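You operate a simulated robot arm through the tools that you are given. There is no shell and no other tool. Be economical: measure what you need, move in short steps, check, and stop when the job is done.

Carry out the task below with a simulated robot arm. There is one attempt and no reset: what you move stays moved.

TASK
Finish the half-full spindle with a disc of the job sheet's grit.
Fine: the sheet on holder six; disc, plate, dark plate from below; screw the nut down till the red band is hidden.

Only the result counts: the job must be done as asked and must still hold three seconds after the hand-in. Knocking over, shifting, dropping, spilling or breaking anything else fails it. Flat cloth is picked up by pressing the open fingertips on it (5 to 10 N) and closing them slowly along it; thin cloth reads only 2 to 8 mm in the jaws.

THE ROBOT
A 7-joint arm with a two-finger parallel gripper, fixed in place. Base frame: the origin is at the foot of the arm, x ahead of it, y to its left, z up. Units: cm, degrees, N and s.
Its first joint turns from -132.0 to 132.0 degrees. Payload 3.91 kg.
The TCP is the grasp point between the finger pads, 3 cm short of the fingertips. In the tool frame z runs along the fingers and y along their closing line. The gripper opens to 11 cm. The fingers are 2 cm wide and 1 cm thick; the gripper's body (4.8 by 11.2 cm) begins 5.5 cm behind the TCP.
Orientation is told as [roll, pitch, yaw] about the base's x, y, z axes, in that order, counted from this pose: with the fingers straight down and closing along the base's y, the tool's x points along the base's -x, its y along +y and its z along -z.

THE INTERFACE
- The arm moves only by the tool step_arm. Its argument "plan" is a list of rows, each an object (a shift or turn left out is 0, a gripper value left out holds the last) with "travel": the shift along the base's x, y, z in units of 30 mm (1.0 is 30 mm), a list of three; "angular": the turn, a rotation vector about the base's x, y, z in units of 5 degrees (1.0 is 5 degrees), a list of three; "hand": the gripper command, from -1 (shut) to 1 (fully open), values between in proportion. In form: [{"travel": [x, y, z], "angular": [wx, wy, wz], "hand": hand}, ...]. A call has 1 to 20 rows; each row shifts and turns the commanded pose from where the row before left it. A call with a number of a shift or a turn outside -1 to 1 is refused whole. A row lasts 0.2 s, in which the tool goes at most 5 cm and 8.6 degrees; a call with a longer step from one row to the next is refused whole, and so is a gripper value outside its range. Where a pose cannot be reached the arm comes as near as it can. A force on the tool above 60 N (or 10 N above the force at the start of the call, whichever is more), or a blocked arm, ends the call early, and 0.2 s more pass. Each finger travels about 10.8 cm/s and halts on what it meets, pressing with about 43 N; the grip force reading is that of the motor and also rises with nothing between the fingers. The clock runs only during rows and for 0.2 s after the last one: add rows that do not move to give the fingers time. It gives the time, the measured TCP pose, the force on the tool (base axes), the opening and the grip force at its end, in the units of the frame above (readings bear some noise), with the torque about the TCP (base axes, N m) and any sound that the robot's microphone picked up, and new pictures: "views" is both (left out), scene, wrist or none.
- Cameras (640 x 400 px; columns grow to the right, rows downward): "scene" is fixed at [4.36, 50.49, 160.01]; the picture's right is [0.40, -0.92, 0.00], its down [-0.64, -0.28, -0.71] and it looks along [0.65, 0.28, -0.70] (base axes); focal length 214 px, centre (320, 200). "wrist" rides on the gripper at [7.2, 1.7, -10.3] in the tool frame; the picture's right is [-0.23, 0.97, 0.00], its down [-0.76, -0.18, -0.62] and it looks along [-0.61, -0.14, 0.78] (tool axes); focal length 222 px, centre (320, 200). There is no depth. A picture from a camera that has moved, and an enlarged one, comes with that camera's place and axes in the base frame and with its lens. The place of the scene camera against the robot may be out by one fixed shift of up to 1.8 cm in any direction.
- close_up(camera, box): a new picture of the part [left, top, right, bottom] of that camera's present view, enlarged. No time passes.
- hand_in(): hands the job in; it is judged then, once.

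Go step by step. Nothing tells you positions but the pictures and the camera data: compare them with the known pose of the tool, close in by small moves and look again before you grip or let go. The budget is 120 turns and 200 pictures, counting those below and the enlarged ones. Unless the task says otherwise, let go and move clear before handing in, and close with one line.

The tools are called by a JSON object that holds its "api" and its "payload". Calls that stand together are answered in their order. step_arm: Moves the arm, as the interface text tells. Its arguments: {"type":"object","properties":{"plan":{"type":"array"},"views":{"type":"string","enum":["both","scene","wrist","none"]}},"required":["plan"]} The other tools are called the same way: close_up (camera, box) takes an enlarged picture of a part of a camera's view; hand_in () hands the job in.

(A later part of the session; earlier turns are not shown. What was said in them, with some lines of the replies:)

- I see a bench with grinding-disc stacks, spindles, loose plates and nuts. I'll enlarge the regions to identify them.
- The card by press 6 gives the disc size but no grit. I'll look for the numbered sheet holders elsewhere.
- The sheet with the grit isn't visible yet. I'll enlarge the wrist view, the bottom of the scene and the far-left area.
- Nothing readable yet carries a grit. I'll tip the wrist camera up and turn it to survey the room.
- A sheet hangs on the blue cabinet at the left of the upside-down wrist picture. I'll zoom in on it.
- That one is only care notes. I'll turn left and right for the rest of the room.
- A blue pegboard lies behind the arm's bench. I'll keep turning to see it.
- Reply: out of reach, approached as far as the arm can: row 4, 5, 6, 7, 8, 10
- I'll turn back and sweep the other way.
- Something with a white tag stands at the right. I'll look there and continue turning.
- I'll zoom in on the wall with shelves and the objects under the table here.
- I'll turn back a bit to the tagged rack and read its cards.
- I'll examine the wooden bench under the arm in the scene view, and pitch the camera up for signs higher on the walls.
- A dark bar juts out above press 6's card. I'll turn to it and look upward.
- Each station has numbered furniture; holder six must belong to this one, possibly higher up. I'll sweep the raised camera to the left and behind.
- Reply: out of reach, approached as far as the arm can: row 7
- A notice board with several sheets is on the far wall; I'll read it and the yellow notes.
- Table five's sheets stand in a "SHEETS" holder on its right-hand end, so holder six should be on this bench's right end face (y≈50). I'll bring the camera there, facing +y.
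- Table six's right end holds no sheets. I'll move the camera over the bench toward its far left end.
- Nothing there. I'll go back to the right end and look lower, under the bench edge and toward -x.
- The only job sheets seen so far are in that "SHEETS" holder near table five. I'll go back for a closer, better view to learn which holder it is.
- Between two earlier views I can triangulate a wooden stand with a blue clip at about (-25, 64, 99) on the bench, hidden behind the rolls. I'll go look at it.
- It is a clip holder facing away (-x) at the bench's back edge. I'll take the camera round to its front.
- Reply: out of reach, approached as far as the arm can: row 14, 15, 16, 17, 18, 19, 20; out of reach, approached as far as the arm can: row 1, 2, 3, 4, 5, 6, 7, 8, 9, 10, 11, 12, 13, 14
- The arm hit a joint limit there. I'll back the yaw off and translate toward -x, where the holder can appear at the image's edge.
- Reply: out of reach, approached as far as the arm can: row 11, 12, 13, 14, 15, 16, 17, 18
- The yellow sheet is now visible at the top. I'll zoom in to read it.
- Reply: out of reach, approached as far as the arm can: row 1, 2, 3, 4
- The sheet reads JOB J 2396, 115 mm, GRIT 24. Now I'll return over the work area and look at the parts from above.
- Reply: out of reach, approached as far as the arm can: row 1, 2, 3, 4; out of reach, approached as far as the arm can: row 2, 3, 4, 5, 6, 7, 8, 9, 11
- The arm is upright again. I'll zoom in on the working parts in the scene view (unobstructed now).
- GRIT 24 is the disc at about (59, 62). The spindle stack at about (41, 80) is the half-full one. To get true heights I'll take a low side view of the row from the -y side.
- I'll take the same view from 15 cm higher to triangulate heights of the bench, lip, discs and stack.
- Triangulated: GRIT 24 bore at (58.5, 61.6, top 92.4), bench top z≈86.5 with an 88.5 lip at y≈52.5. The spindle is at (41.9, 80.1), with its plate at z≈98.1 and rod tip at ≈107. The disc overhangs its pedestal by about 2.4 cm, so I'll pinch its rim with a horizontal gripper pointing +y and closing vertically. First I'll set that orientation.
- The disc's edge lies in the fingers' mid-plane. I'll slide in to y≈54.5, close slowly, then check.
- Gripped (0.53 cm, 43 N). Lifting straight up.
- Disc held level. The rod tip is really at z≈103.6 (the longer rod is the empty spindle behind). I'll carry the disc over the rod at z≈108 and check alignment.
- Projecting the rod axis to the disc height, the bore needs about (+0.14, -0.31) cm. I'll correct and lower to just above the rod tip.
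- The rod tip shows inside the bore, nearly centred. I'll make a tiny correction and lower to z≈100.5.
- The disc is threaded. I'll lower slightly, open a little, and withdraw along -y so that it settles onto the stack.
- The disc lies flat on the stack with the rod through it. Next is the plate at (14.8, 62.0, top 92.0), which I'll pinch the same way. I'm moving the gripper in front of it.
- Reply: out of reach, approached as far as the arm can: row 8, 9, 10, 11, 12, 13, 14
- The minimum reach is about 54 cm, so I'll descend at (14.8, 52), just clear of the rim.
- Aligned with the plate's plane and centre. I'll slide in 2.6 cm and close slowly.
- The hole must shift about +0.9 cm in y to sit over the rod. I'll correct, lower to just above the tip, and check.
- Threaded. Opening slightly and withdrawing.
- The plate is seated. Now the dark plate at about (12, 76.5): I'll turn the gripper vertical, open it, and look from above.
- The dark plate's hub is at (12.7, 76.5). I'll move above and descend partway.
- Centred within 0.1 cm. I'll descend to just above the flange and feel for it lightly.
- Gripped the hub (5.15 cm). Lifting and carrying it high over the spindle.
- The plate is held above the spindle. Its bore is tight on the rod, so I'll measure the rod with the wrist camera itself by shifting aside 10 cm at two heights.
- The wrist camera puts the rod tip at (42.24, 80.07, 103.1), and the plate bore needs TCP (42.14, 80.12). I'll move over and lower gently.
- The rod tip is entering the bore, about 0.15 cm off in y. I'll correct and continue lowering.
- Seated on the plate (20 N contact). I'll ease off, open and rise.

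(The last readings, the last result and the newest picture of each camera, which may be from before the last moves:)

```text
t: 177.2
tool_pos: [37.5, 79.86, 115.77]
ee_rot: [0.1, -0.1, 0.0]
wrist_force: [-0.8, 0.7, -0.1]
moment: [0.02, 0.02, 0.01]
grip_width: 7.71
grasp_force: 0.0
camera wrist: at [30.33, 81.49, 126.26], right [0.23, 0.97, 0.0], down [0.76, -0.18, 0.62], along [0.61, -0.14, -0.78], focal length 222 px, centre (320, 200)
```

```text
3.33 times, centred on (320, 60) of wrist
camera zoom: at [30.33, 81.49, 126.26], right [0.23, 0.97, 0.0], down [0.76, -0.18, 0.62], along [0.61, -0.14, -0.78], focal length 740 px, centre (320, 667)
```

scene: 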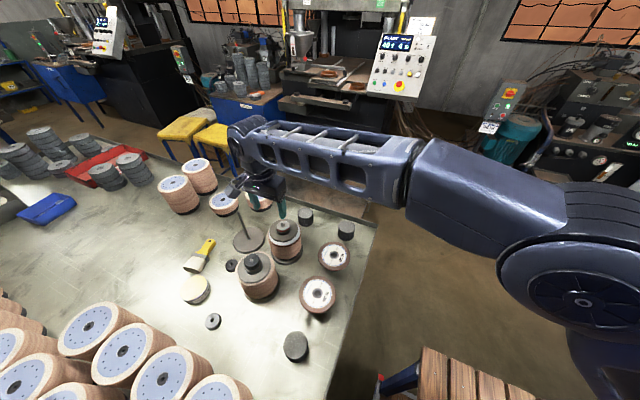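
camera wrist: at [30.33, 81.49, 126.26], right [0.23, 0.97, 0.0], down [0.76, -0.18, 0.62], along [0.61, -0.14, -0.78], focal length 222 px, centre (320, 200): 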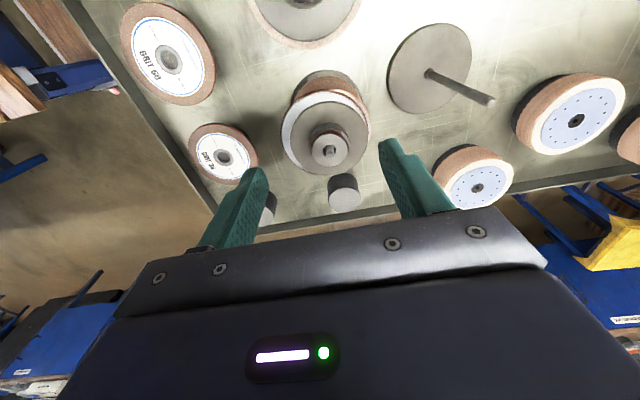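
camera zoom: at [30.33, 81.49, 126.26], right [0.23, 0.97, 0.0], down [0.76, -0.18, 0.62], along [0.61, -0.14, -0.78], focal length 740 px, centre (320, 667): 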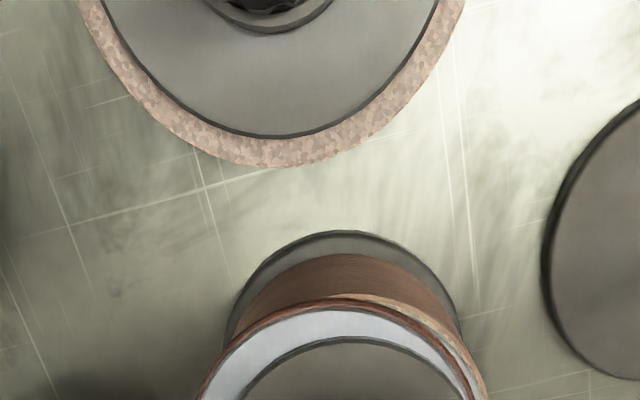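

All three parts are on, with the red band visible as expected. Now the nut: there are two loose nuts, so I'll look at both closely.

{"api": "step_arm", "payload": {"plan": [{"travel": [-0.9, 0.3, 0]}, {"travel": [-0.9, 0.3, 0]}, {"travel": [-0.9, 0.3, 0]}, {"travel": [-0.9, 0.3, 0]}, {"travel": [-0.9, 0.3, 0]}, {"travel": [-0.9, 0.3, 0]}, {"travel": [-0.9, 0.3, 0]}, {"travel": [-0.9, 0.3, 0]}, {"travel": [-0.6, 0.3, -0.5]}, {"travel": [0, 0, -0.9]}, {"travel": [0, 0, -0.9]}, {}], "views": "wrist"}}

{"api": "close_up", "payload": {"camera": "wrist", "box": [280, 0, 400, 90]}}

{"api": "close_up", "payload": {"camera": "wrist", "box": [400, 60, 560, 180]}}

```text
t: 179.8
tool_pos: [14.1, 87.95, 108.71]
ee_rot: [0.0, 0.0, 0.0]
wrist_force: [-0.8, 0.2, -0.8]
moment: [-0.03, 0.01, 0.01]
grip_width: 7.73
grasp_force: 0.1
camera wrist: at [6.9, 89.62, 119.25], right [0.23, 0.97, 0.0], down [0.76, -0.18, 0.62], along [0.61, -0.14, -0.78], focal length 222 px, centre (320, 200)
```

wrist: 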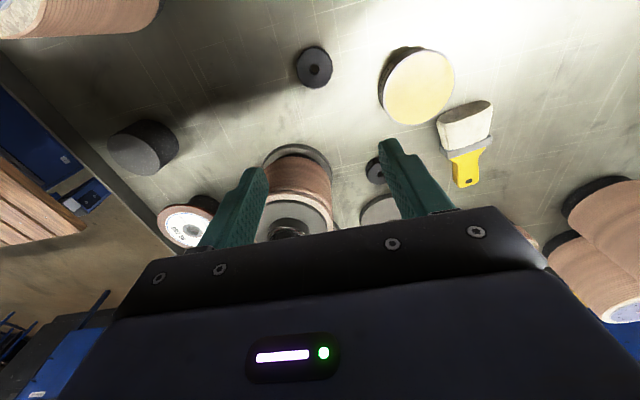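

```text
4.44 times, centred on (340, 45) of wrist
camera zoom: at [6.9, 89.62, 119.25], right [0.23, 0.97, 0.0], down [0.76, -0.18, 0.62], along [0.61, -0.14, -0.78], focal length 987 px, centre (231, 889)
```

zoom: 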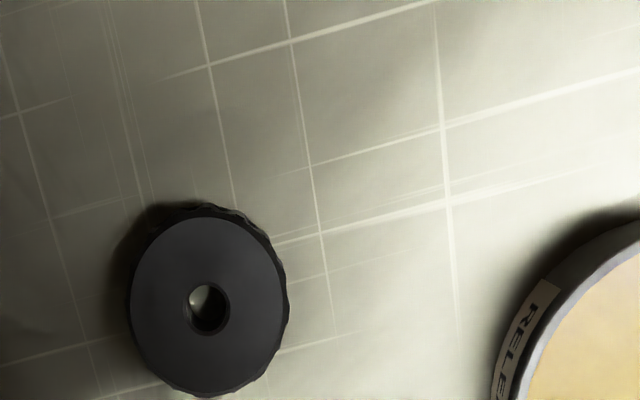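

```text
3.33 times, centred on (480, 120) of wrist
camera zoom: at [6.9, 89.62, 119.25], right [0.23, 0.97, 0.0], down [0.76, -0.18, 0.62], along [0.61, -0.14, -0.78], focal length 740 px, centre (-213, 467)
```

zoom: 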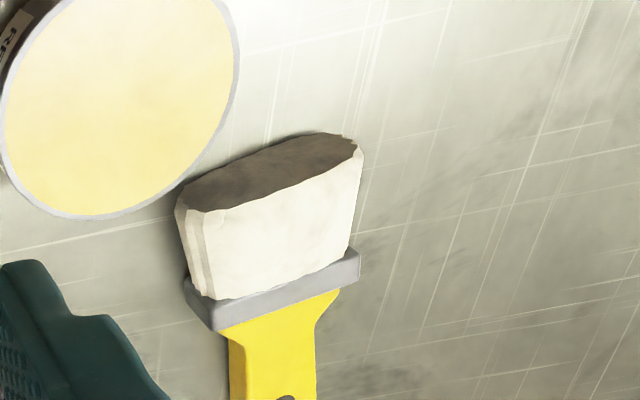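

{"api": "close_up", "payload": {"camera": "wrist", "box": [350, 140, 410, 200]}}

{"api": "step_arm", "payload": {"plan": [{"travel": [0.5, 0.6, 0.5]}, {"travel": [0.8, 0.6, 0.5]}, {"travel": [0.8, 0.6, 0]}, {"travel": [0.8, 0.6, 0]}, {}], "views": "wrist"}}

```text
6.67 times, centred on (380, 170) of wrist
camera zoom: at [6.9, 89.62, 119.25], right [0.23, 0.97, 0.0], down [0.76, -0.18, 0.62], along [0.61, -0.14, -0.78], focal length 1481 px, centre (-80, 400)
```

zoom: 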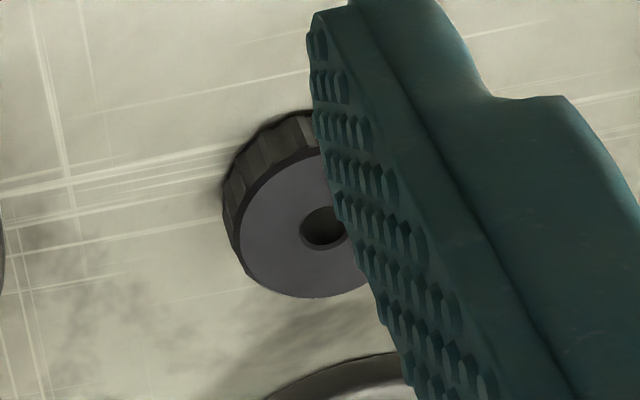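

```text
t: 181.0
tool_pos: [20.87, 92.53, 111.41]
ee_rot: [0.0, 0.0, 0.0]
wrist_force: [0.0, -1.0, -0.2]
moment: [-0.02, 0.0, 0.03]
grip_width: 7.69
grasp_force: 0.0
out of reach, approached as far as the arm can: row 3, 4
camera wrist: at [13.76, 94.2, 121.85], right [0.23, 0.97, 0.0], down [0.76, -0.18, 0.62], along [0.61, -0.14, -0.78], focal length 222 px, centre (320, 200)
```

wrist: 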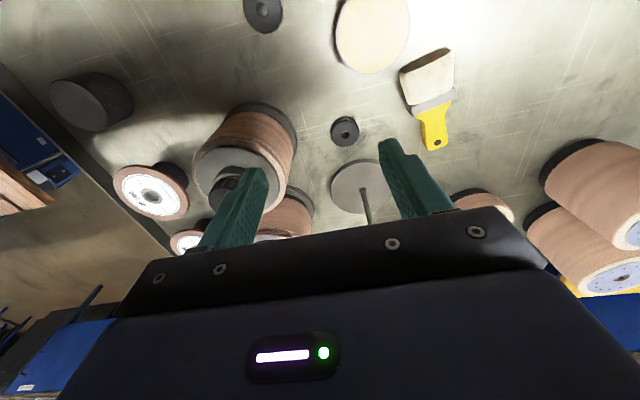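

{"api": "close_up", "payload": {"camera": "wrist", "box": [315, 100, 375, 160]}}

{"api": "close_up", "payload": {"camera": "wrist", "box": [235, 0, 295, 45]}}

{"api": "close_up", "payload": {"camera": "wrist", "box": [190, 130, 310, 220]}}

```text
6.67 times, centred on (345, 130) of wrist
camera zoom: at [13.76, 94.2, 121.85], right [0.23, 0.97, 0.0], down [0.76, -0.18, 0.62], along [0.61, -0.14, -0.78], focal length 1481 px, centre (153, 667)
```

zoom: 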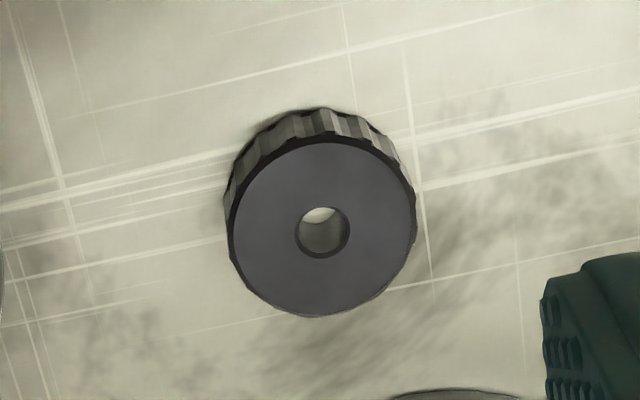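

```text
8.89 times, centred on (265, 22) of wrist
camera zoom: at [13.76, 94.2, 121.85], right [0.23, 0.97, 0.0], down [0.76, -0.18, 0.62], along [0.61, -0.14, -0.78], focal length 1974 px, centre (809, 1778)
```

zoom: 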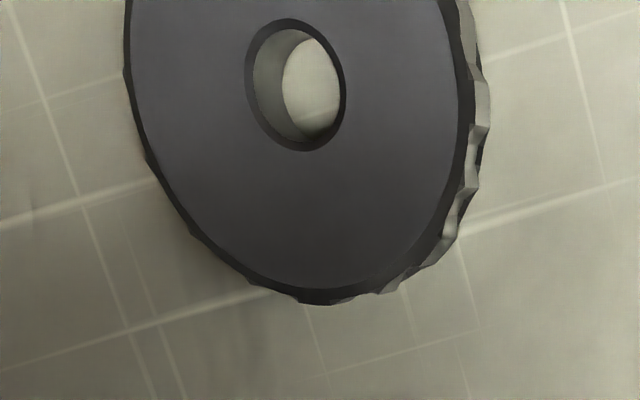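

```text
4.44 times, centred on (250, 175) of wrist
camera zoom: at [13.76, 94.2, 121.85], right [0.23, 0.97, 0.0], down [0.76, -0.18, 0.62], along [0.61, -0.14, -0.78], focal length 987 px, centre (631, 311)
```

zoom: 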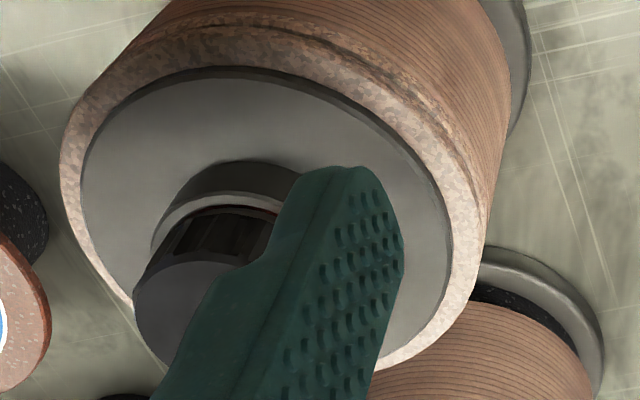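

The nuts look alike. For a fair comparison I'll view nut 1 from the same relative position as nut 2.

{"api": "step_arm", "payload": {"plan": [{"travel": [-0.95, -0.38, 0]}, {"travel": [-0.95, -0.38, 0]}, {"travel": [-0.95, -0.38, 0]}, {"travel": [-0.95, -0.38, 0]}, {"travel": [-0.95, -0.38, 0]}, {"travel": [-0.95, -0.4, 0]}, {}], "views": "wrist"}}

{"api": "close_up", "payload": {"camera": "wrist", "box": [315, 100, 375, 160]}}

```text
t: 182.6
tool_pos: [4.0, 85.73, 111.44]
ee_rot: [0.0, 0.0, 0.0]
wrist_force: [0.1, 0.5, 1.1]
moment: [0.01, 0.01, -0.02]
grip_width: 7.7
grasp_force: 0.1
camera wrist: at [-3.14, 87.34, 121.84], right [0.23, 0.97, 0.0], down [0.76, -0.18, 0.62], along [0.61, -0.14, -0.78], focal length 222 px, centre (320, 200)
```

wrist: 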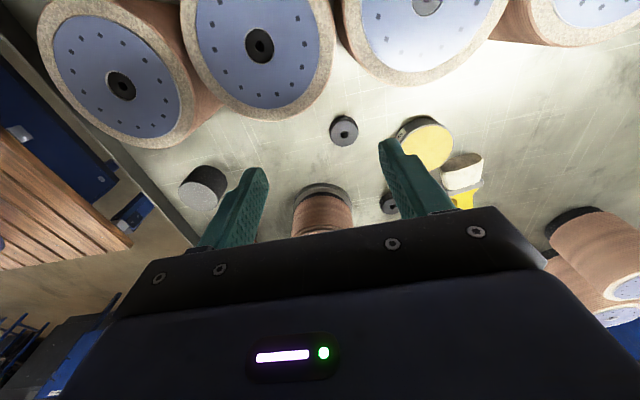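

```text
6.67 times, centred on (345, 130) of wrist
camera zoom: at [-3.14, 87.34, 121.84], right [0.23, 0.97, 0.0], down [0.76, -0.18, 0.62], along [0.61, -0.14, -0.78], focal length 1481 px, centre (153, 667)
```

zoom: 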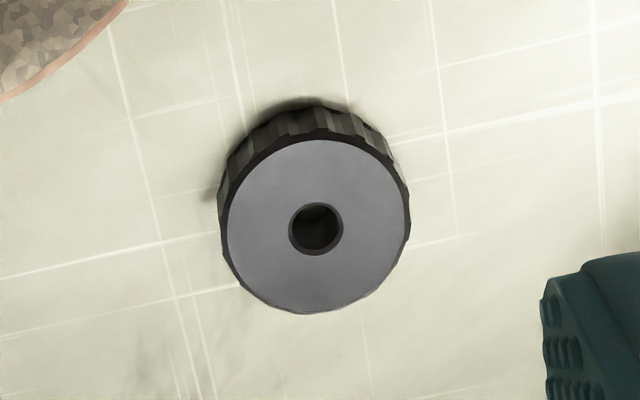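

The nuts are identical, so I'll take nut 1 at (11.15, 88.05). To centre it exactly I'll grip once at yaw 90, then regrip at yaw 180, using no pictures for these moves.

{"api": "step_arm", "payload": {"plan": [{"travel": [0.5, 0.15, 0], "angular": [0, 0, 1]}, {"travel": [0.5, 0.15, 0], "angular": [0, 0, 1]}, {"travel": [0.5, 0.15, 0], "angular": [0, 0, 1]}, {"travel": [0.5, 0.15, 0], "angular": [0, 0, 1]}, {"travel": [0.383, 0.173, 0], "angular": [0, 0, 1]}, {"angular": [0, 0, 1]}, {"angular": [0, 0, 1]}, {"angular": [0, 0, 1]}, {"angular": [0, 0, 1]}, {"angular": [0, 0, 1]}, {"angular": [0, 0, 1]}, {"angular": [0, 0, 1]}, {"angular": [0, 0, 1]}, {"angular": [0, 0, 1]}, {"angular": [0, 0, 1]}, {"angular": [0, 0, 1]}, {"angular": [0, 0, 1]}, {"angular": [0, 0, 1]}, {}], "views": "none"}}

{"api": "step_arm", "payload": {"plan": [{"travel": [0, 0, -0.9]}, {"travel": [0, 0, -0.9]}, {"travel": [0, 0, -0.9]}, {"travel": [0, 0, -0.9]}, {"travel": [0, 0, -0.9]}, {}], "views": "wrist"}}

```text
t: 186.6
tool_pos: [11.21, 87.92, 111.37]
ee_rot: [-0.1, 0.0, 90.0]
wrist_force: [1.5, 0.0, 0.0]
moment: [-0.02, 0.04, -0.02]
grip_width: 7.67
grasp_force: 0.1
```

```text
t: 188.0
tool_pos: [11.12, 88.04, 98.03]
ee_rot: [0.0, 0.0, 90.0]
wrist_force: [0.0, -0.2, -0.7]
moment: [0.0, 0.0, -0.03]
grip_width: 7.69
grasp_force: 0.1
camera wrist: at [9.54, 80.67, 108.44], right [-0.97, 0.23, 0.0], down [0.18, 0.76, 0.62], along [0.14, 0.61, -0.78], focal length 222 px, centre (320, 200)
```

wrist: 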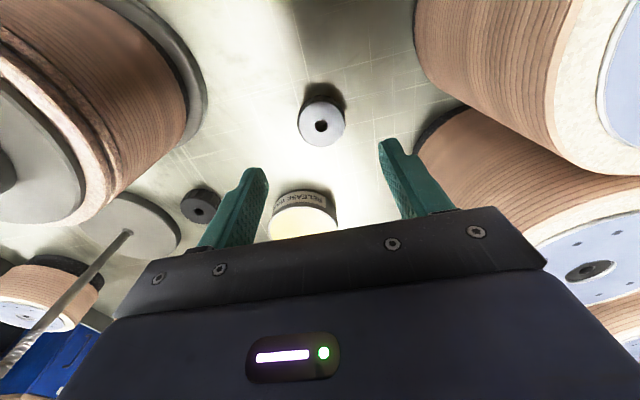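

{"api": "step_arm", "payload": {"plan": [{"travel": [0, 0, -0.9]}, {"travel": [0, 0, -0.9]}, {"travel": [0, 0, -0.6]}, {"travel": [0, 0, -0.24]}, {}, {"hand": 0.2}, {"hand": 0.05}, {"hand": -0.03}, {"hand": -0.08}, {"hand": -0.13}, {"hand": -0.18}, {"hand": -0.25}, {}, {}], "views": "none"}}

```text
t: 191.0
tool_pos: [11.06, 87.74, 90.12]
ee_rot: [0.0, 0.1, 90.0]
wrist_force: [0.5, 0.2, 0.8]
moment: [0.01, -0.07, 0.02]
grip_width: 4.45
grasp_force: 43.0
```

{"api": "step_arm", "payload": {"plan": [{"hand": -0.05}, {"hand": 0.15}, {"hand": 0.3}, {"angular": [0, 0, 1]}, {"angular": [0, 0, 1]}, {"angular": [0, 0, 1]}, {"angular": [0, 0, 1]}, {"angular": [0, 0, 1]}, {"angular": [0, 0, 1]}, {"angular": [0, 0, 1]}, {"angular": [0, 0, 1]}, {"angular": [0, 0, 1]}, {"angular": [0, 0, 1]}, {"angular": [0, 0, 1]}, {"angular": [0, 0, 1]}, {"angular": [0, 0, 1]}, {"angular": [0, 0, 1]}, {"angular": [0, 0, 1]}, {"angular": [0, 0, 1]}, {}], "views": "none"}}

{"api": "step_arm", "payload": {"plan": [{"hand": 0.1}, {"hand": 0.0}, {"hand": -0.08}, {"hand": -0.13}, {"hand": -0.18}, {"hand": -0.25}, {}, {}], "views": "none"}}

```text
t: 195.2
tool_pos: [11.17, 87.86, 89.98]
ee_rot: [0.0, 0.0, 170.1]
wrist_force: [0.0, -0.2, -0.9]
moment: [0.03, -0.01, -0.01]
grip_width: 7.16
grasp_force: 0.1
```

```text
t: 197.0
tool_pos: [11.34, 87.92, 90.09]
ee_rot: [0.0, 0.0, 170.0]
wrist_force: [-0.7, 0.8, 0.8]
moment: [0.01, 0.01, 0.0]
grip_width: 4.44
grasp_force: 43.1
```

Nut gripped and centred. Lifting and carrying to above the rod.

{"api": "step_arm", "payload": {"plan": [{"travel": [0, 0, 0.3]}, {"travel": [0, 0, 0.9]}, {"travel": [0, 0, 0.9]}, {"travel": [0, 0, 0.9]}, {"travel": [0, 0, 0.9]}, {"travel": [0, 0, 0.9]}, {"travel": [0, 0, 0.9]}, {"travel": [0, 0, 0.9]}, {"travel": [0, 0, 0.9]}, {"travel": [0.5, -0.1, 0.6]}, {"travel": [1, -0.25, 0]}, {"travel": [1, -0.25, 0]}, {"travel": [1, -0.25, 0]}, {"travel": [1, -0.25, 0]}, {"travel": [1, -0.25, 0]}, {"travel": [1, -0.25, 0]}, {"travel": [1, -0.25, 0]}, {"travel": [1, -0.25, 0]}, {"travel": [1, -0.25, 0]}, {"travel": [0.9, -0.2, 0]}], "views": "none"}}

{"api": "step_arm", "payload": {"plan": [{"travel": [0, 0, -0.5]}, {"travel": [0, 0, -0.5]}, {}, {}], "views": "none"}}

```text
t: 201.2
tool_pos: [42.52, 80.22, 114.36]
ee_rot: [0.0, 0.0, 170.0]
wrist_force: [-0.5, 0.4, 0.3]
moment: [0.0, -0.01, -0.02]
grip_width: 4.45
grasp_force: 42.8
```

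```text
t: 202.2
tool_pos: [42.41, 80.21, 111.26]
ee_rot: [0.1, 0.1, 170.1]
wrist_force: [-0.2, -0.1, 0.5]
moment: [0.0, -0.01, 0.03]
grip_width: 4.45
grasp_force: 42.5
```

{"api": "step_arm", "payload": {"plan": [{"travel": [-0.047, -0.087, -0.5]}, {"travel": [0, 0, -0.5]}, {"travel": [0, 0, -0.26]}, {}, {}], "views": "none"}}

{"api": "close_up", "payload": {"camera": "scene", "box": [260, 200, 310, 240]}}

```text
t: 203.4
tool_pos: [42.22, 79.99, 107.6]
ee_rot: [-0.1, 0.0, 170.0]
wrist_force: [0.7, 0.2, -0.9]
moment: [0.0, -0.01, -0.01]
grip_width: 4.46
grasp_force: 43.0
```

```text
10.00 times, centred on (285, 220) of scene
camera zoom: at [4.36, 50.49, 160.01], right [0.4, -0.92, 0.0], down [-0.64, -0.28, -0.71], along [0.65, 0.28, -0.7], focal length 2145 px, centre (670, 0)
```

zoom: 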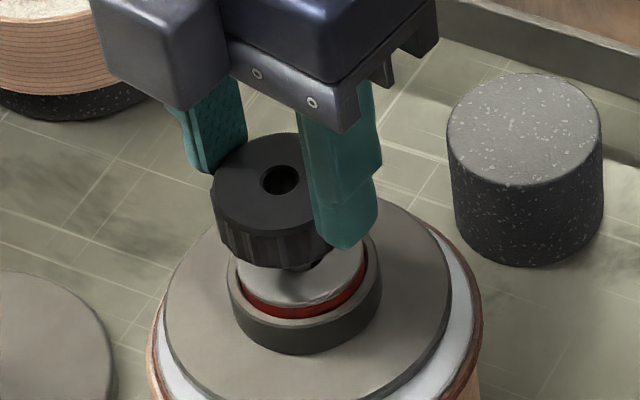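

{"api": "step_arm", "payload": {"plan": [{"travel": [-0.027, 0.033, 0]}, {"travel": [0, 0, -0.1]}, {"travel": [0, 0, -0.1]}, {"travel": [0, 0, -0.1]}, {"travel": [0, 0, -0.1]}, {}], "views": "none"}}

{"api": "step_arm", "payload": {"plan": [{"travel": [0, 0, -0.06]}, {"travel": [0, 0, -0.06]}, {}], "views": "none"}}

```text
t: 204.8
tool_pos: [42.11, 80.02, 106.4]
ee_rot: [0.0, 0.0, 169.9]
wrist_force: [0.2, -0.4, -0.1]
moment: [-0.01, 0.0, 0.01]
grip_width: 4.47
grasp_force: 43.5
```

```text
t: 205.6
tool_pos: [42.08, 79.96, 106.09]
ee_rot: [0.0, 0.0, 170.0]
wrist_force: [-0.8, 0.5, -0.7]
moment: [0.0, 0.01, 0.04]
grip_width: 4.42
grasp_force: 42.6
```

{"api": "step_arm", "payload": {"plan": [{"travel": [0, 0, -0.06]}, {"travel": [0, 0, -0.06]}, {}], "views": "none"}}

{"api": "step_arm", "payload": {"plan": [{"travel": [0, 0, -0.06]}, {"travel": [0, 0, -0.06]}, {}], "views": "none"}}

```text
t: 206.4
tool_pos: [42.21, 79.9, 106.08]
ee_rot: [-0.1, -0.1, 170.1]
wrist_force: [8.2, -7.7, 26.1]
moment: [-0.5, -0.11, -0.03]
grip_width: 4.45
grasp_force: 43.0
```

```text
t: 207.2
tool_pos: [42.09, 79.93, 105.7]
ee_rot: [-0.4, -0.1, 170.0]
wrist_force: [8.1, -1.9, 54.3]
moment: [-0.08, -0.14, -0.04]
grip_width: 4.46
grasp_force: 43.1
```

{"api": "step_arm", "payload": {"plan": [{"travel": [0, 0, 0.08]}, {"travel": [0.03, -0.012, 0]}, {}], "views": "none"}}

{"api": "step_arm", "payload": {"plan": [{"travel": [0, 0, -0.03]}, {"travel": [0, 0, -0.02]}, {}], "views": "none"}}

```text
t: 208.0
tool_pos: [42.1, 79.97, 105.74]
ee_rot: [-0.1, -0.2, 170.1]
wrist_force: [1.2, 9.5, 43.1]
moment: [0.36, 0.0, -0.05]
grip_width: 4.45
grasp_force: 42.8
```

```text
t: 208.8
tool_pos: [42.09, 79.94, 105.65]
ee_rot: [-0.1, 0.0, 170.1]
wrist_force: [-6.7, 7.1, 49.4]
moment: [0.22, 0.32, -0.01]
grip_width: 4.46
grasp_force: 43.5
```

{"api": "step_arm", "payload": {"plan": [{"travel": [-0.012, 0.008, 0.05]}, {"travel": [0, 0, 0.03]}, {}], "views": "none"}}

{"api": "step_arm", "payload": {"plan": [{"angular": [0, 0, -1]}, {"angular": [0, 0, -1]}, {"angular": [0, 0, -1]}, {"angular": [0, 0, -1]}, {"angular": [0, 0, -1]}, {"angular": [0, 0, -1]}, {}], "views": "none"}}

```text
t: 209.6
tool_pos: [42.07, 79.92, 105.75]
ee_rot: [0.1, 0.0, 170.1]
wrist_force: [-10.5, 9.1, 34.2]
moment: [0.45, 0.28, -0.01]
grip_width: 4.45
grasp_force: 43.4
```

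```text
t: 211.2
tool_pos: [42.19, 79.91, 105.63]
ee_rot: [0.1, 0.0, 140.0]
wrist_force: [-17.8, -8.0, 19.2]
moment: [-0.41, 0.8, -0.02]
grip_width: 4.46
grasp_force: 42.9
```

The nut seems to be taking the thread (force falling as it turns). I'll relieve the side load and keep turning clockwise.

{"api": "step_arm", "payload": {"plan": [{"travel": [-0.03, -0.015, 0]}, {"angular": [0, 0, -1]}, {"angular": [0, 0, -1]}, {"angular": [0, 0, -1]}, {"angular": [0, 0, -1]}, {"angular": [0, 0, -1]}, {"angular": [0, 0, -1]}, {"angular": [0, 0, -1]}, {"angular": [0, 0, -1]}, {"angular": [0, 0, -1]}, {"angular": [0, 0, -1]}, {"angular": [0, 0, -1]}, {"angular": [0, 0, -1]}, {}], "views": "none"}}

```text
t: 214.2
tool_pos: [42.12, 80.04, 105.62]
ee_rot: [0.0, -0.1, 79.9]
wrist_force: [-10.3, -6.7, 1.5]
moment: [-0.33, 0.29, 0.01]
grip_width: 4.43
grasp_force: 42.8
```

{"api": "step_arm", "payload": {"plan": [{"travel": [-0.02, -0.012, -0.03]}, {"angular": [0, 0, -1]}, {"angular": [0, 0, -1]}, {"angular": [0, 0, -1]}, {"angular": [0, 0, -1]}, {"angular": [0, 0, -1]}, {"angular": [0, 0, -1]}, {"angular": [0, 0, -1]}, {"angular": [0, 0, -1]}, {"angular": [0, 0, -1]}, {"angular": [0, 0, -1]}, {"angular": [0, 0, -1]}, {"angular": [0, 0, -1]}, {}], "views": "none"}}

{"api": "close_up", "payload": {"camera": "scene", "box": [260, 200, 310, 240]}}

```text
t: 217.2
tool_pos: [42.03, 79.96, 105.51]
ee_rot: [0.0, -0.1, 20.0]
wrist_force: [-10.5, 11.1, 10.2]
moment: [0.48, 0.47, 0.02]
grip_width: 4.45
grasp_force: 43.0
```

```text
10.00 times, centred on (285, 220) of scene
camera zoom: at [4.36, 50.49, 160.01], right [0.4, -0.92, 0.0], down [-0.64, -0.28, -0.71], along [0.65, 0.28, -0.7], focal length 2145 px, centre (670, 0)
```

zoom: 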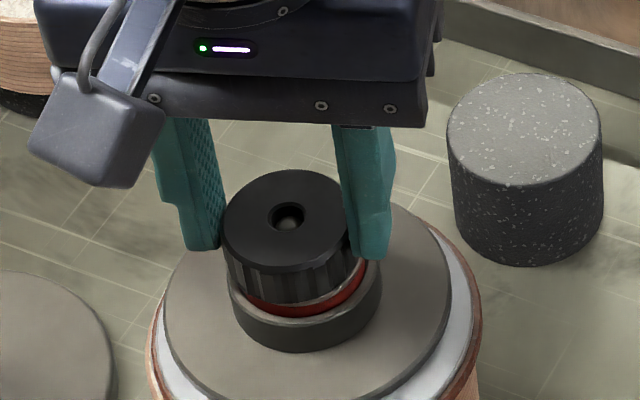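

The nut is on the thread and close to the sleeve. I'll continue turning with slight down-feed.

{"api": "step_arm", "payload": {"plan": [{"travel": [-0.015, 0.015, -0.01]}, {"angular": [0, 0, -1]}, {"angular": [0, 0, -1]}, {"angular": [0, 0, -1]}, {"angular": [0, 0, -1]}, {"angular": [0, 0, -1]}, {"angular": [0, 0, -1]}, {"angular": [0, 0, -1]}, {"angular": [0, 0, -1], "travel": [0, 0, -0.01]}, {"angular": [0, 0, -1]}, {"angular": [0, 0, -1]}, {"angular": [0, 0, -1]}, {"angular": [0, 0, -1]}, {"angular": [0, 0, -1]}, {"angular": [0, 0, -1]}, {"angular": [0, 0, -1]}, {"angular": [0, 0, -1]}, {"angular": [0, 0, -1]}, {"angular": [0, 0, -1]}, {}], "views": "none"}}

```text
t: 221.4
tool_pos: [41.92, 79.98, 105.44]
ee_rot: [0.0, -0.1, -70.1]
wrist_force: [3.6, 12.9, -1.0]
moment: [0.53, -0.21, 0.0]
grip_width: 4.48
grasp_force: 43.1
```

Now I'll open, turn back, and regrip for the next stroke.

{"api": "step_arm", "payload": {"plan": [{"hand": -0.05}, {"hand": 0.1, "travel": [0.01, 0.02, 0]}, {"hand": 0.3}, {"angular": [0, 0, 1]}, {"angular": [0, 0, 1]}, {"angular": [0, 0, 1]}, {"angular": [0, 0, 1]}, {"angular": [0, 0, 1]}, {"angular": [0, 0, 1]}, {"angular": [0, 0, 1]}, {"angular": [0, 0, 1]}, {"angular": [0, 0, 1]}, {"angular": [0, 0, 1]}, {"angular": [0, 0, 1]}, {"angular": [0, 0, 1]}, {"angular": [0, 0, 1]}, {"angular": [0, 0, 1]}, {"angular": [0, 0, 1]}, {"angular": [0, 0, 1]}, {"angular": [0, 0, 1]}], "views": "none"}}

{"api": "step_arm", "payload": {"plan": [{"angular": [0, 0, 1]}, {"angular": [0, 0, 1]}, {"angular": [0, 0, 1]}, {"angular": [0, 0, 1]}, {"angular": [0, 0, 1]}, {"angular": [0, 0, 1]}, {"angular": [0, 0, 1]}, {"angular": [0, 0, 1]}, {"angular": [0, 0, 1]}, {"angular": [0, 0, 1]}, {"angular": [0, 0, 1]}, {"angular": [0, 0, 1]}, {"angular": [0, 0, 1]}, {"angular": [0, 0, 1]}, {"angular": [0, 0, 1]}, {"angular": [0, 0, 1]}, {"angular": [0, 0, 1]}, {"angular": [0, 0, 1]}, {"angular": [0, 0, 1]}, {"angular": [0, 0, 1]}], "views": "none"}}

{"api": "step_arm", "payload": {"plan": [{"angular": [0, 0, 1]}, {"angular": [0, 0, 1]}, {"angular": [0, 0, 1]}, {"angular": [0, 0, 1]}, {"angular": [0, 0, 1]}, {"angular": [0, 0, 1]}, {"angular": [0, 0, 1]}, {"angular": [0, 0, 1]}, {"angular": [0, 0, 1]}, {"angular": [0, 0, 1]}, {"hand": 0.1}, {"hand": 0.0}, {"hand": -0.08}, {"hand": -0.13}, {"hand": -0.18}, {"hand": -0.25}, {}, {}], "views": "none"}}

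```text
t: 225.6
tool_pos: [42.04, 80.06, 105.53]
ee_rot: [0.1, -0.1, 15.2]
wrist_force: [0.7, -0.1, 0.9]
moment: [0.01, 0.0, 0.0]
grip_width: 7.13
grasp_force: 0.1
```

```text
t: 229.8
tool_pos: [42.05, 80.06, 105.44]
ee_rot: [0.1, -0.1, 115.1]
wrist_force: [-0.1, 0.0, 0.6]
moment: [0.0, 0.02, 0.02]
grip_width: 7.18
grasp_force: 0.0
```

```text
t: 233.6
tool_pos: [42.01, 80.04, 105.52]
ee_rot: [-0.1, 0.0, 165.2]
wrist_force: [1.3, 6.8, 0.2]
moment: [0.26, -0.08, 0.02]
grip_width: 4.47
grasp_force: 42.8
```

{"api": "step_arm", "payload": {"plan": [{"angular": [0, 0, -1], "travel": [0, 0.012, 0]}, {"angular": [0, 0, -1]}, {"angular": [0, 0, -1], "travel": [0, 0, -0.01]}, {"angular": [0, 0, -1]}, {"angular": [0, 0, -1]}, {"angular": [0, 0, -1]}, {"angular": [0, 0, -1]}, {"angular": [0, 0, -1], "travel": [0, 0, -0.01]}, {"angular": [0, 0, -1]}, {"angular": [0, 0, -1]}, {"angular": [0, 0, -1]}, {"angular": [0, 0, -1]}, {"angular": [0, 0, -1], "travel": [0, 0, -0.01]}, {"angular": [0, 0, -1]}, {"angular": [0, 0, -1]}, {"angular": [0, 0, -1]}, {"angular": [0, 0, -1]}, {"angular": [0, 0, -1]}, {"angular": [0, 0, -1]}, {}], "views": "none"}}

{"api": "step_arm", "payload": {"plan": [{"angular": [0, 0, -1]}, {"angular": [0, 0, -1]}, {"angular": [0, 0, -1], "travel": [0, 0, -0.01]}, {"angular": [0, 0, -1]}, {"angular": [0, 0, -1]}, {"angular": [0, 0, -1]}, {"angular": [0, 0, -1]}, {"angular": [0, 0, -1], "travel": [0, 0, -0.01]}, {"angular": [0, 0, -1]}, {"angular": [0, 0, -1]}, {"angular": [0, 0, -1]}, {"angular": [0, 0, -1]}, {"angular": [0, 0, -1], "travel": [0, 0, -0.01]}, {"angular": [0, 0, -1]}, {"angular": [0, 0, -1]}, {"angular": [0, 0, -1]}, {"angular": [0, 0, -1]}, {"angular": [0, 0, -1]}, {"angular": [0, 0, -1]}, {}], "views": "none"}}

{"api": "close_up", "payload": {"camera": "scene", "box": [260, 205, 310, 245]}}

```text
t: 237.8
tool_pos: [42.03, 80.25, 105.44]
ee_rot: [0.0, 0.0, 70.0]
wrist_force: [7.8, -1.5, 3.6]
moment: [-0.1, -0.38, -0.04]
grip_width: 4.48
grasp_force: 42.6
```

```text
t: 242.0
tool_pos: [42.03, 80.15, 105.32]
ee_rot: [0.1, -0.1, -25.0]
wrist_force: [16.5, -4.9, 7.4]
moment: [-0.21, -0.96, -0.05]
grip_width: 4.44
grasp_force: 42.6
```

```text
10.00 times, centred on (285, 225) of scene
camera zoom: at [4.36, 50.49, 160.01], right [0.4, -0.92, 0.0], down [-0.64, -0.28, -0.71], along [0.65, 0.28, -0.7], focal length 2145 px, centre (670, -50)
```

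zoom: 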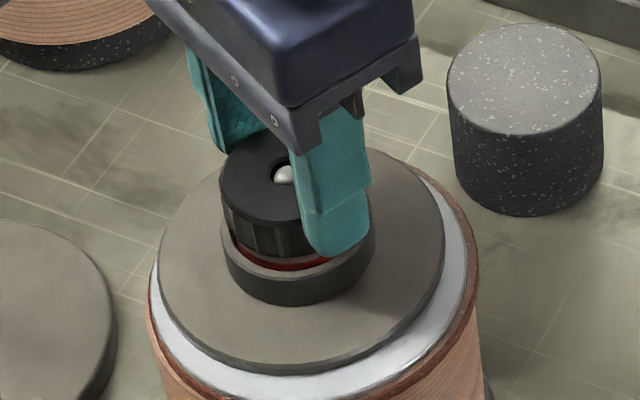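

The rod end now reaches the nut's top and the red band is thinner. I'll finish this stroke, then regrip a bit higher to stay clear of the collar.

{"api": "step_arm", "payload": {"plan": [{"angular": [0, 0, -1], "travel": [0.02, 0, 0]}, {"angular": [0, 0, -1]}, {"angular": [0, 0, -1], "travel": [0, 0, -0.01]}, {"angular": [0, 0, -1]}, {"angular": [0, 0, -1]}, {"angular": [0, 0, -1]}, {"angular": [0, 0, -1]}, {"angular": [0, 0, -1]}, {"angular": [0, 0, -1]}, {"angular": [0, 0, -1]}, {}, {"hand": -0.05}, {"hand": 0.1}, {"hand": 0.3}, {"travel": [0, 0, 0.12]}, {"angular": [0, 0, 1]}, {"angular": [0, 0, 1]}, {"angular": [0, 0, 1]}, {"angular": [0, 0, 1]}, {"angular": [0, 0, 1]}], "views": "none"}}

{"api": "step_arm", "payload": {"plan": [{"angular": [0, 0, 1]}, {"angular": [0, 0, 1]}, {"angular": [0, 0, 1]}, {"angular": [0, 0, 1]}, {"angular": [0, 0, 1]}, {"angular": [0, 0, 1]}, {"angular": [0, 0, 1]}, {"angular": [0, 0, 1]}, {"angular": [0, 0, 1]}, {"angular": [0, 0, 1]}, {"angular": [0, 0, 1]}, {"angular": [0, 0, 1]}, {"angular": [0, 0, 1]}, {"angular": [0, 0, 1]}, {"angular": [0, 0, 1]}, {"angular": [0, 0, 1]}, {"angular": [0, 0, 1]}, {"angular": [0, 0, 1]}, {"angular": [0, 0, 1]}, {"angular": [0, 0, 1]}], "views": "none"}}

{"api": "step_arm", "payload": {"plan": [{"angular": [0, 0, 1]}, {"angular": [0, 0, 1]}, {"angular": [0, 0, 1]}, {"angular": [0, 0, 1]}, {"angular": [0, 0, 1]}, {"angular": [0, 0, 1]}, {"angular": [0, 0, 1]}, {"angular": [0, 0, 1]}, {"angular": [0, 0, 1]}, {"angular": [0, 0, 1]}, {"angular": [0, 0, 1]}, {"angular": [0, 0, 1]}, {"hand": 0.1}, {"hand": 0.0}, {"hand": -0.08}, {"hand": -0.13}, {"hand": -0.18}, {"hand": -0.25}, {}, {}], "views": "none"}}

```text
t: 246.2
tool_pos: [42.08, 80.17, 105.7]
ee_rot: [0.0, -0.1, -49.9]
wrist_force: [-1.2, -1.1, 0.4]
moment: [-0.01, -0.02, 0.0]
grip_width: 7.16
grasp_force: 0.0
```

```text
t: 250.4
tool_pos: [42.08, 80.15, 105.73]
ee_rot: [0.1, -0.1, 50.1]
wrist_force: [0.4, 0.1, 0.6]
moment: [0.0, 0.02, 0.01]
grip_width: 7.12
grasp_force: 0.0
```

```text
t: 254.6
tool_pos: [42.21, 80.2, 105.67]
ee_rot: [0.0, -0.1, 110.2]
wrist_force: [-3.4, -2.3, 0.1]
moment: [-0.08, 0.1, 0.05]
grip_width: 4.45
grasp_force: 42.7
```

{"api": "step_arm", "payload": {"plan": [{"angular": [0, 0, -1]}, {"angular": [0, 0, -1]}, {"angular": [0, 0, -1], "travel": [0, 0, -0.01]}, {"angular": [0, 0, -1]}, {"angular": [0, 0, -1]}, {"angular": [0, 0, -1]}, {"angular": [0, 0, -1]}, {"angular": [0, 0, -1], "travel": [0, 0, -0.01]}, {"angular": [0, 0, -1]}, {"angular": [0, 0, -1]}, {"angular": [0, 0, -1]}, {"angular": [0, 0, -1]}, {"angular": [0, 0, -1], "travel": [0, 0, -0.01]}, {"angular": [0, 0, -1]}, {"angular": [0, 0, -1]}, {"angular": [0, 0, -1]}, {"angular": [0, 0, -1]}, {"angular": [0, 0, -1]}, {"angular": [0, 0, -1]}, {}], "views": "none"}}

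{"api": "step_arm", "payload": {"plan": [{"angular": [0, 0, -1]}, {"angular": [0, 0, -1]}, {"angular": [0, 0, -1], "travel": [0, 0, -0.01]}, {"angular": [0, 0, -1]}, {"angular": [0, 0, -1]}, {"angular": [0, 0, -1]}, {"angular": [0, 0, -1]}, {"angular": [0, 0, -1], "travel": [0, 0, -0.01]}, {"angular": [0, 0, -1]}, {"angular": [0, 0, -1]}, {"angular": [0, 0, -1]}, {"angular": [0, 0, -1]}, {"angular": [0, 0, -1], "travel": [0, 0, -0.01]}, {"angular": [0, 0, -1]}, {"angular": [0, 0, -1]}, {"angular": [0, 0, -1]}, {"angular": [0, 0, -1]}, {"angular": [0, 0, -1]}, {}], "views": "none"}}

```text
t: 258.8
tool_pos: [42.22, 80.05, 105.55]
ee_rot: [-0.1, 0.0, 14.9]
wrist_force: [2.8, -5.2, -4.6]
moment: [-0.16, -0.13, -0.07]
grip_width: 4.46
grasp_force: 43.1
```

```text
t: 262.8
tool_pos: [42.21, 80.07, 105.53]
ee_rot: [0.1, 0.0, -75.1]
wrist_force: [8.0, 0.6, 0.9]
moment: [0.01, -0.24, -0.05]
grip_width: 4.47
grasp_force: 43.1
```

{"api": "step_arm", "payload": {"plan": [{"hand": -0.05}, {"hand": 0.1}, {"hand": 0.3}, {"angular": [0, 0, 1]}, {"angular": [0, 0, 1]}, {"angular": [0, 0, 1]}, {"angular": [0, 0, 1]}, {"angular": [0, 0, 1]}, {"angular": [0, 0, 1]}, {"angular": [0, 0, 1]}, {"angular": [0, 0, 1]}, {"angular": [0, 0, 1]}, {"angular": [0, 0, 1]}, {"angular": [0, 0, 1]}, {"angular": [0, 0, 1]}, {"angular": [0, 0, 1]}, {"angular": [0, 0, 1]}, {"angular": [0, 0, 1]}, {"angular": [0, 0, 1]}, {"angular": [0, 0, 1]}], "views": "none"}}

{"api": "close_up", "payload": {"camera": "scene", "box": [260, 205, 310, 245]}}

{"api": "step_arm", "payload": {"plan": [{"angular": [0, 0, 1]}, {"angular": [0, 0, 1]}, {"angular": [0, 0, 1]}, {"angular": [0, 0, 1]}, {"angular": [0, 0, 1]}, {"angular": [0, 0, 1]}, {"angular": [0, 0, 1]}, {"angular": [0, 0, 1]}, {"angular": [0, 0, 1]}, {"angular": [0, 0, 1]}, {"angular": [0, 0, 1]}, {"angular": [0, 0, 1]}, {"angular": [0, 0, 1]}, {"angular": [0, 0, 1]}, {"angular": [0, 0, 1]}, {"angular": [0, 0, 1]}, {"angular": [0, 0, 1]}, {"angular": [0, 0, 1]}, {"angular": [0, 0, 1]}, {"angular": [0, 0, 1]}], "views": "none"}}

{"api": "step_arm", "payload": {"plan": [{"angular": [0, 0, 1]}, {"angular": [0, 0, 1]}, {"angular": [0, 0, 1]}, {"angular": [0, 0, 1]}, {"angular": [0, 0, 1]}, {"angular": [0, 0, 1]}, {"angular": [0, 0, 1]}, {"angular": [0, 0, 1]}, {"angular": [0, 0, 1]}, {"angular": [0, 0, 1]}, {"angular": [0, 0, 1]}, {"hand": 0.1}, {"hand": 0.0}, {"hand": -0.08}, {"hand": -0.13}, {"hand": -0.18}, {"hand": -0.25}, {}, {}], "views": "none"}}

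```text
t: 267.0
tool_pos: [42.08, 80.11, 105.5]
ee_rot: [0.1, 0.0, 10.2]
wrist_force: [0.1, -0.5, 0.2]
moment: [0.01, 0.03, -0.01]
grip_width: 7.15
grasp_force: 0.0
```

```text
10.00 times, centred on (285, 225) of scene
camera zoom: at [4.36, 50.49, 160.01], right [0.4, -0.92, 0.0], down [-0.64, -0.28, -0.71], along [0.65, 0.28, -0.7], focal length 2145 px, centre (670, -50)
```

zoom: 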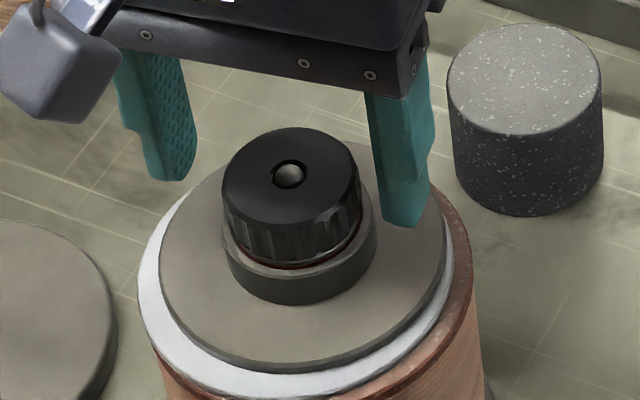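

```text
t: 271.2
tool_pos: [42.05, 80.02, 105.41]
ee_rot: [0.0, 0.0, 110.0]
wrist_force: [0.3, 0.2, -0.6]
moment: [0.03, 0.01, -0.03]
grip_width: 7.17
grasp_force: 0.0
```

```text
t: 275.2
tool_pos: [42.13, 80.09, 105.47]
ee_rot: [0.0, 0.0, 165.0]
wrist_force: [0.4, 0.5, -1.1]
moment: [0.03, -0.02, 0.06]
grip_width: 4.45
grasp_force: 43.1
```

Only a sliver of red remains. One more stroke, watching the torque.

{"api": "step_arm", "payload": {"plan": [{"angular": [0, 0, -1]}, {"angular": [0, 0, -1]}, {"angular": [0, 0, -1], "travel": [0, 0, -0.01]}, {"angular": [0, 0, -1]}, {"angular": [0, 0, -1]}, {"angular": [0, 0, -1]}, {"angular": [0, 0, -1]}, {"angular": [0, 0, -1], "travel": [0, 0, -0.01]}, {"angular": [0, 0, -1]}, {"angular": [0, 0, -1]}, {"angular": [0, 0, -1]}, {"angular": [0, 0, -1]}, {"angular": [0, 0, -1], "travel": [0, 0, -0.01]}, {"angular": [0, 0, -1]}, {"angular": [0, 0, -1]}, {"angular": [0, 0, -1]}, {"angular": [0, 0, -1]}, {"angular": [0, 0, -1]}, {"angular": [0, 0, -1]}, {}], "views": "none"}}

{"api": "step_arm", "payload": {"plan": [{"angular": [0, 0, -1]}, {"angular": [0, 0, -1]}, {"angular": [0, 0, -1]}, {"angular": [0, 0, -1]}, {"angular": [0, 0, -1]}, {"angular": [0, 0, -1]}, {"angular": [0, 0, -1]}, {"angular": [0, 0, -1], "travel": [0, 0, -0.01]}, {"angular": [0, 0, -1]}, {"angular": [0, 0, -1]}, {"angular": [0, 0, -1]}, {"angular": [0, 0, -1]}, {}], "views": "none"}}

{"api": "close_up", "payload": {"camera": "scene", "box": [265, 212, 305, 242]}}

```text
t: 279.4
tool_pos: [42.13, 80.18, 105.39]
ee_rot: [0.0, -0.1, 70.0]
wrist_force: [-1.5, -1.9, -12.6]
moment: [0.07, 0.04, -0.09]
grip_width: 4.43
grasp_force: 43.1
```

```text
t: 282.2
tool_pos: [42.03, 80.12, 105.47]
ee_rot: [0.0, -0.1, 9.9]
wrist_force: [0.3, -0.5, 1.8]
moment: [-0.11, 0.05, 0.26]
grip_width: 4.47
grasp_force: 42.8
```

```text
13.33 times, centred on (285, 227) of scene
camera zoom: at [4.36, 50.49, 160.01], right [0.4, -0.92, 0.0], down [-0.64, -0.28, -0.71], along [0.65, 0.28, -0.7], focal length 2860 px, centre (787, -160)
```

zoom: 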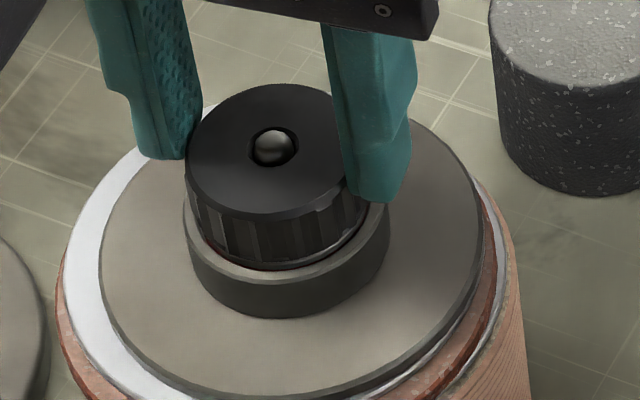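

{"api": "step_arm", "payload": {"plan": [{"angular": [0, 0, -1]}, {"angular": [0, 0, -1]}, {"angular": [0, 0, -1]}, {"angular": [0, 0, -1]}, {"angular": [0, 0, -1]}, {"angular": [0, 0, -1]}, {}], "views": "none"}}

{"api": "step_arm", "payload": {"plan": [{"angular": [0, 0, -1]}, {"angular": [0, 0, -1]}, {"angular": [0, 0, -1]}, {"angular": [0, 0, -1]}, {"angular": [0, 0, -1]}, {"angular": [0, 0, -1]}, {}], "views": "none"}}

```text
t: 283.8
tool_pos: [41.99, 80.08, 105.43]
ee_rot: [0.0, 0.0, -20.0]
wrist_force: [-0.1, -1.1, 0.3]
moment: [0.04, -0.05, 0.37]
grip_width: 4.42
grasp_force: 43.4
```

```text
t: 285.4
tool_pos: [42.05, 80.06, 105.41]
ee_rot: [0.0, 0.0, -50.0]
wrist_force: [-0.9, 1.8, 2.9]
moment: [0.06, 0.03, 0.3]
grip_width: 4.44
grasp_force: 43.0
```

The torque has levelled off, so the nut is likely tight. I'll release, rise clear, and inspect the band.

{"api": "step_arm", "payload": {"plan": [{"hand": -0.05}, {"hand": 0.1}, {"hand": 0.3}, {}, {"travel": [0, 0, 0.4]}, {"travel": [0, 0, 0.9]}, {"travel": [0, 0, 0.9]}, {"travel": [0, 0, 0.9]}, {"travel": [0.6, 0, 0.6]}, {"travel": [0.9, 0, 0]}, {"travel": [0.9, 0, 0]}, {}], "views": "none"}}

{"api": "close_up", "payload": {"camera": "scene", "box": [270, 215, 300, 245]}}

```text
t: 288.0
tool_pos: [49.19, 80.19, 116.43]
ee_rot: [0.0, -0.1, -49.9]
wrist_force: [-0.8, -1.1, 1.1]
moment: [-0.01, 0.0, -0.02]
grip_width: 7.11
grasp_force: 0.0
```

```text
13.33 times, centred on (285, 230) of scene
camera zoom: at [4.36, 50.49, 160.01], right [0.4, -0.92, 0.0], down [-0.64, -0.28, -0.71], along [0.65, 0.28, -0.7], focal length 2860 px, centre (787, -200)
```

zoom: 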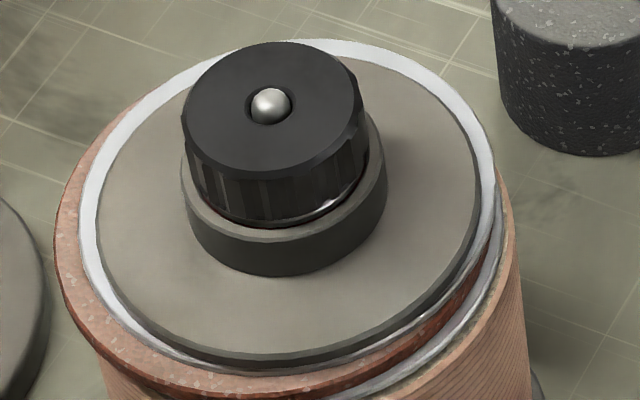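

{"api": "close_up", "payload": {"camera": "scene", "box": [273, 225, 291, 237]}}

{"api": "close_up", "payload": {"camera": "scene", "box": [240, 252, 272, 276]}}

```text
16.00 times, centred on (282, 231) of scene
camera zoom: at [4.36, 50.49, 160.01], right [0.4, -0.92, 0.0], down [-0.64, -0.28, -0.71], along [0.65, 0.28, -0.7], focal length 3432 px, centre (928, -296)
```

zoom: 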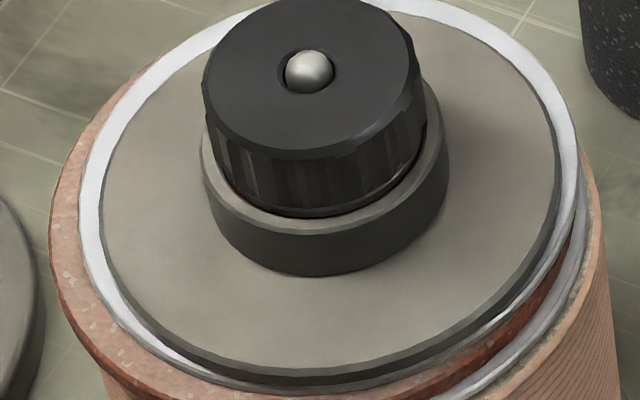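

```text
16.00 times, centred on (256, 264) of scene
camera zoom: at [4.36, 50.49, 160.01], right [0.4, -0.92, 0.0], down [-0.64, -0.28, -0.71], along [0.65, 0.28, -0.7], focal length 3432 px, centre (1344, -824)
```

zoom: 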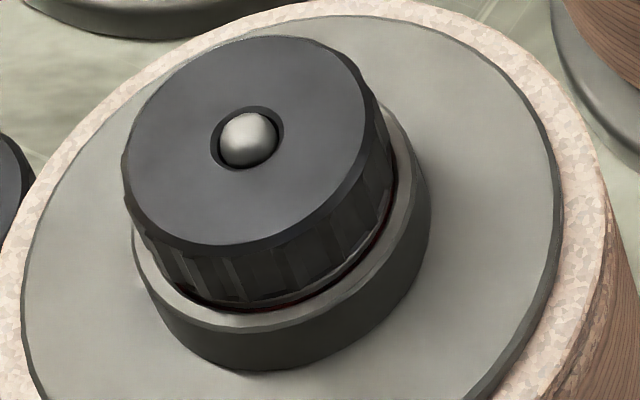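

The nut sits as on the finished reference spindle, with the red band hidden and the rod end flush. The gripper is clear, so I'm handing in.

{"api": "hand_in", "payload": {}}

```text
The job is handed in.
```

The half-full spindle now carries the GRIT 24 disc (job sheet J 2396, 115 mm), then the plate, then the dark plate. The nut is screwed down until the red band is hidden, matching the finished spindle beside it.
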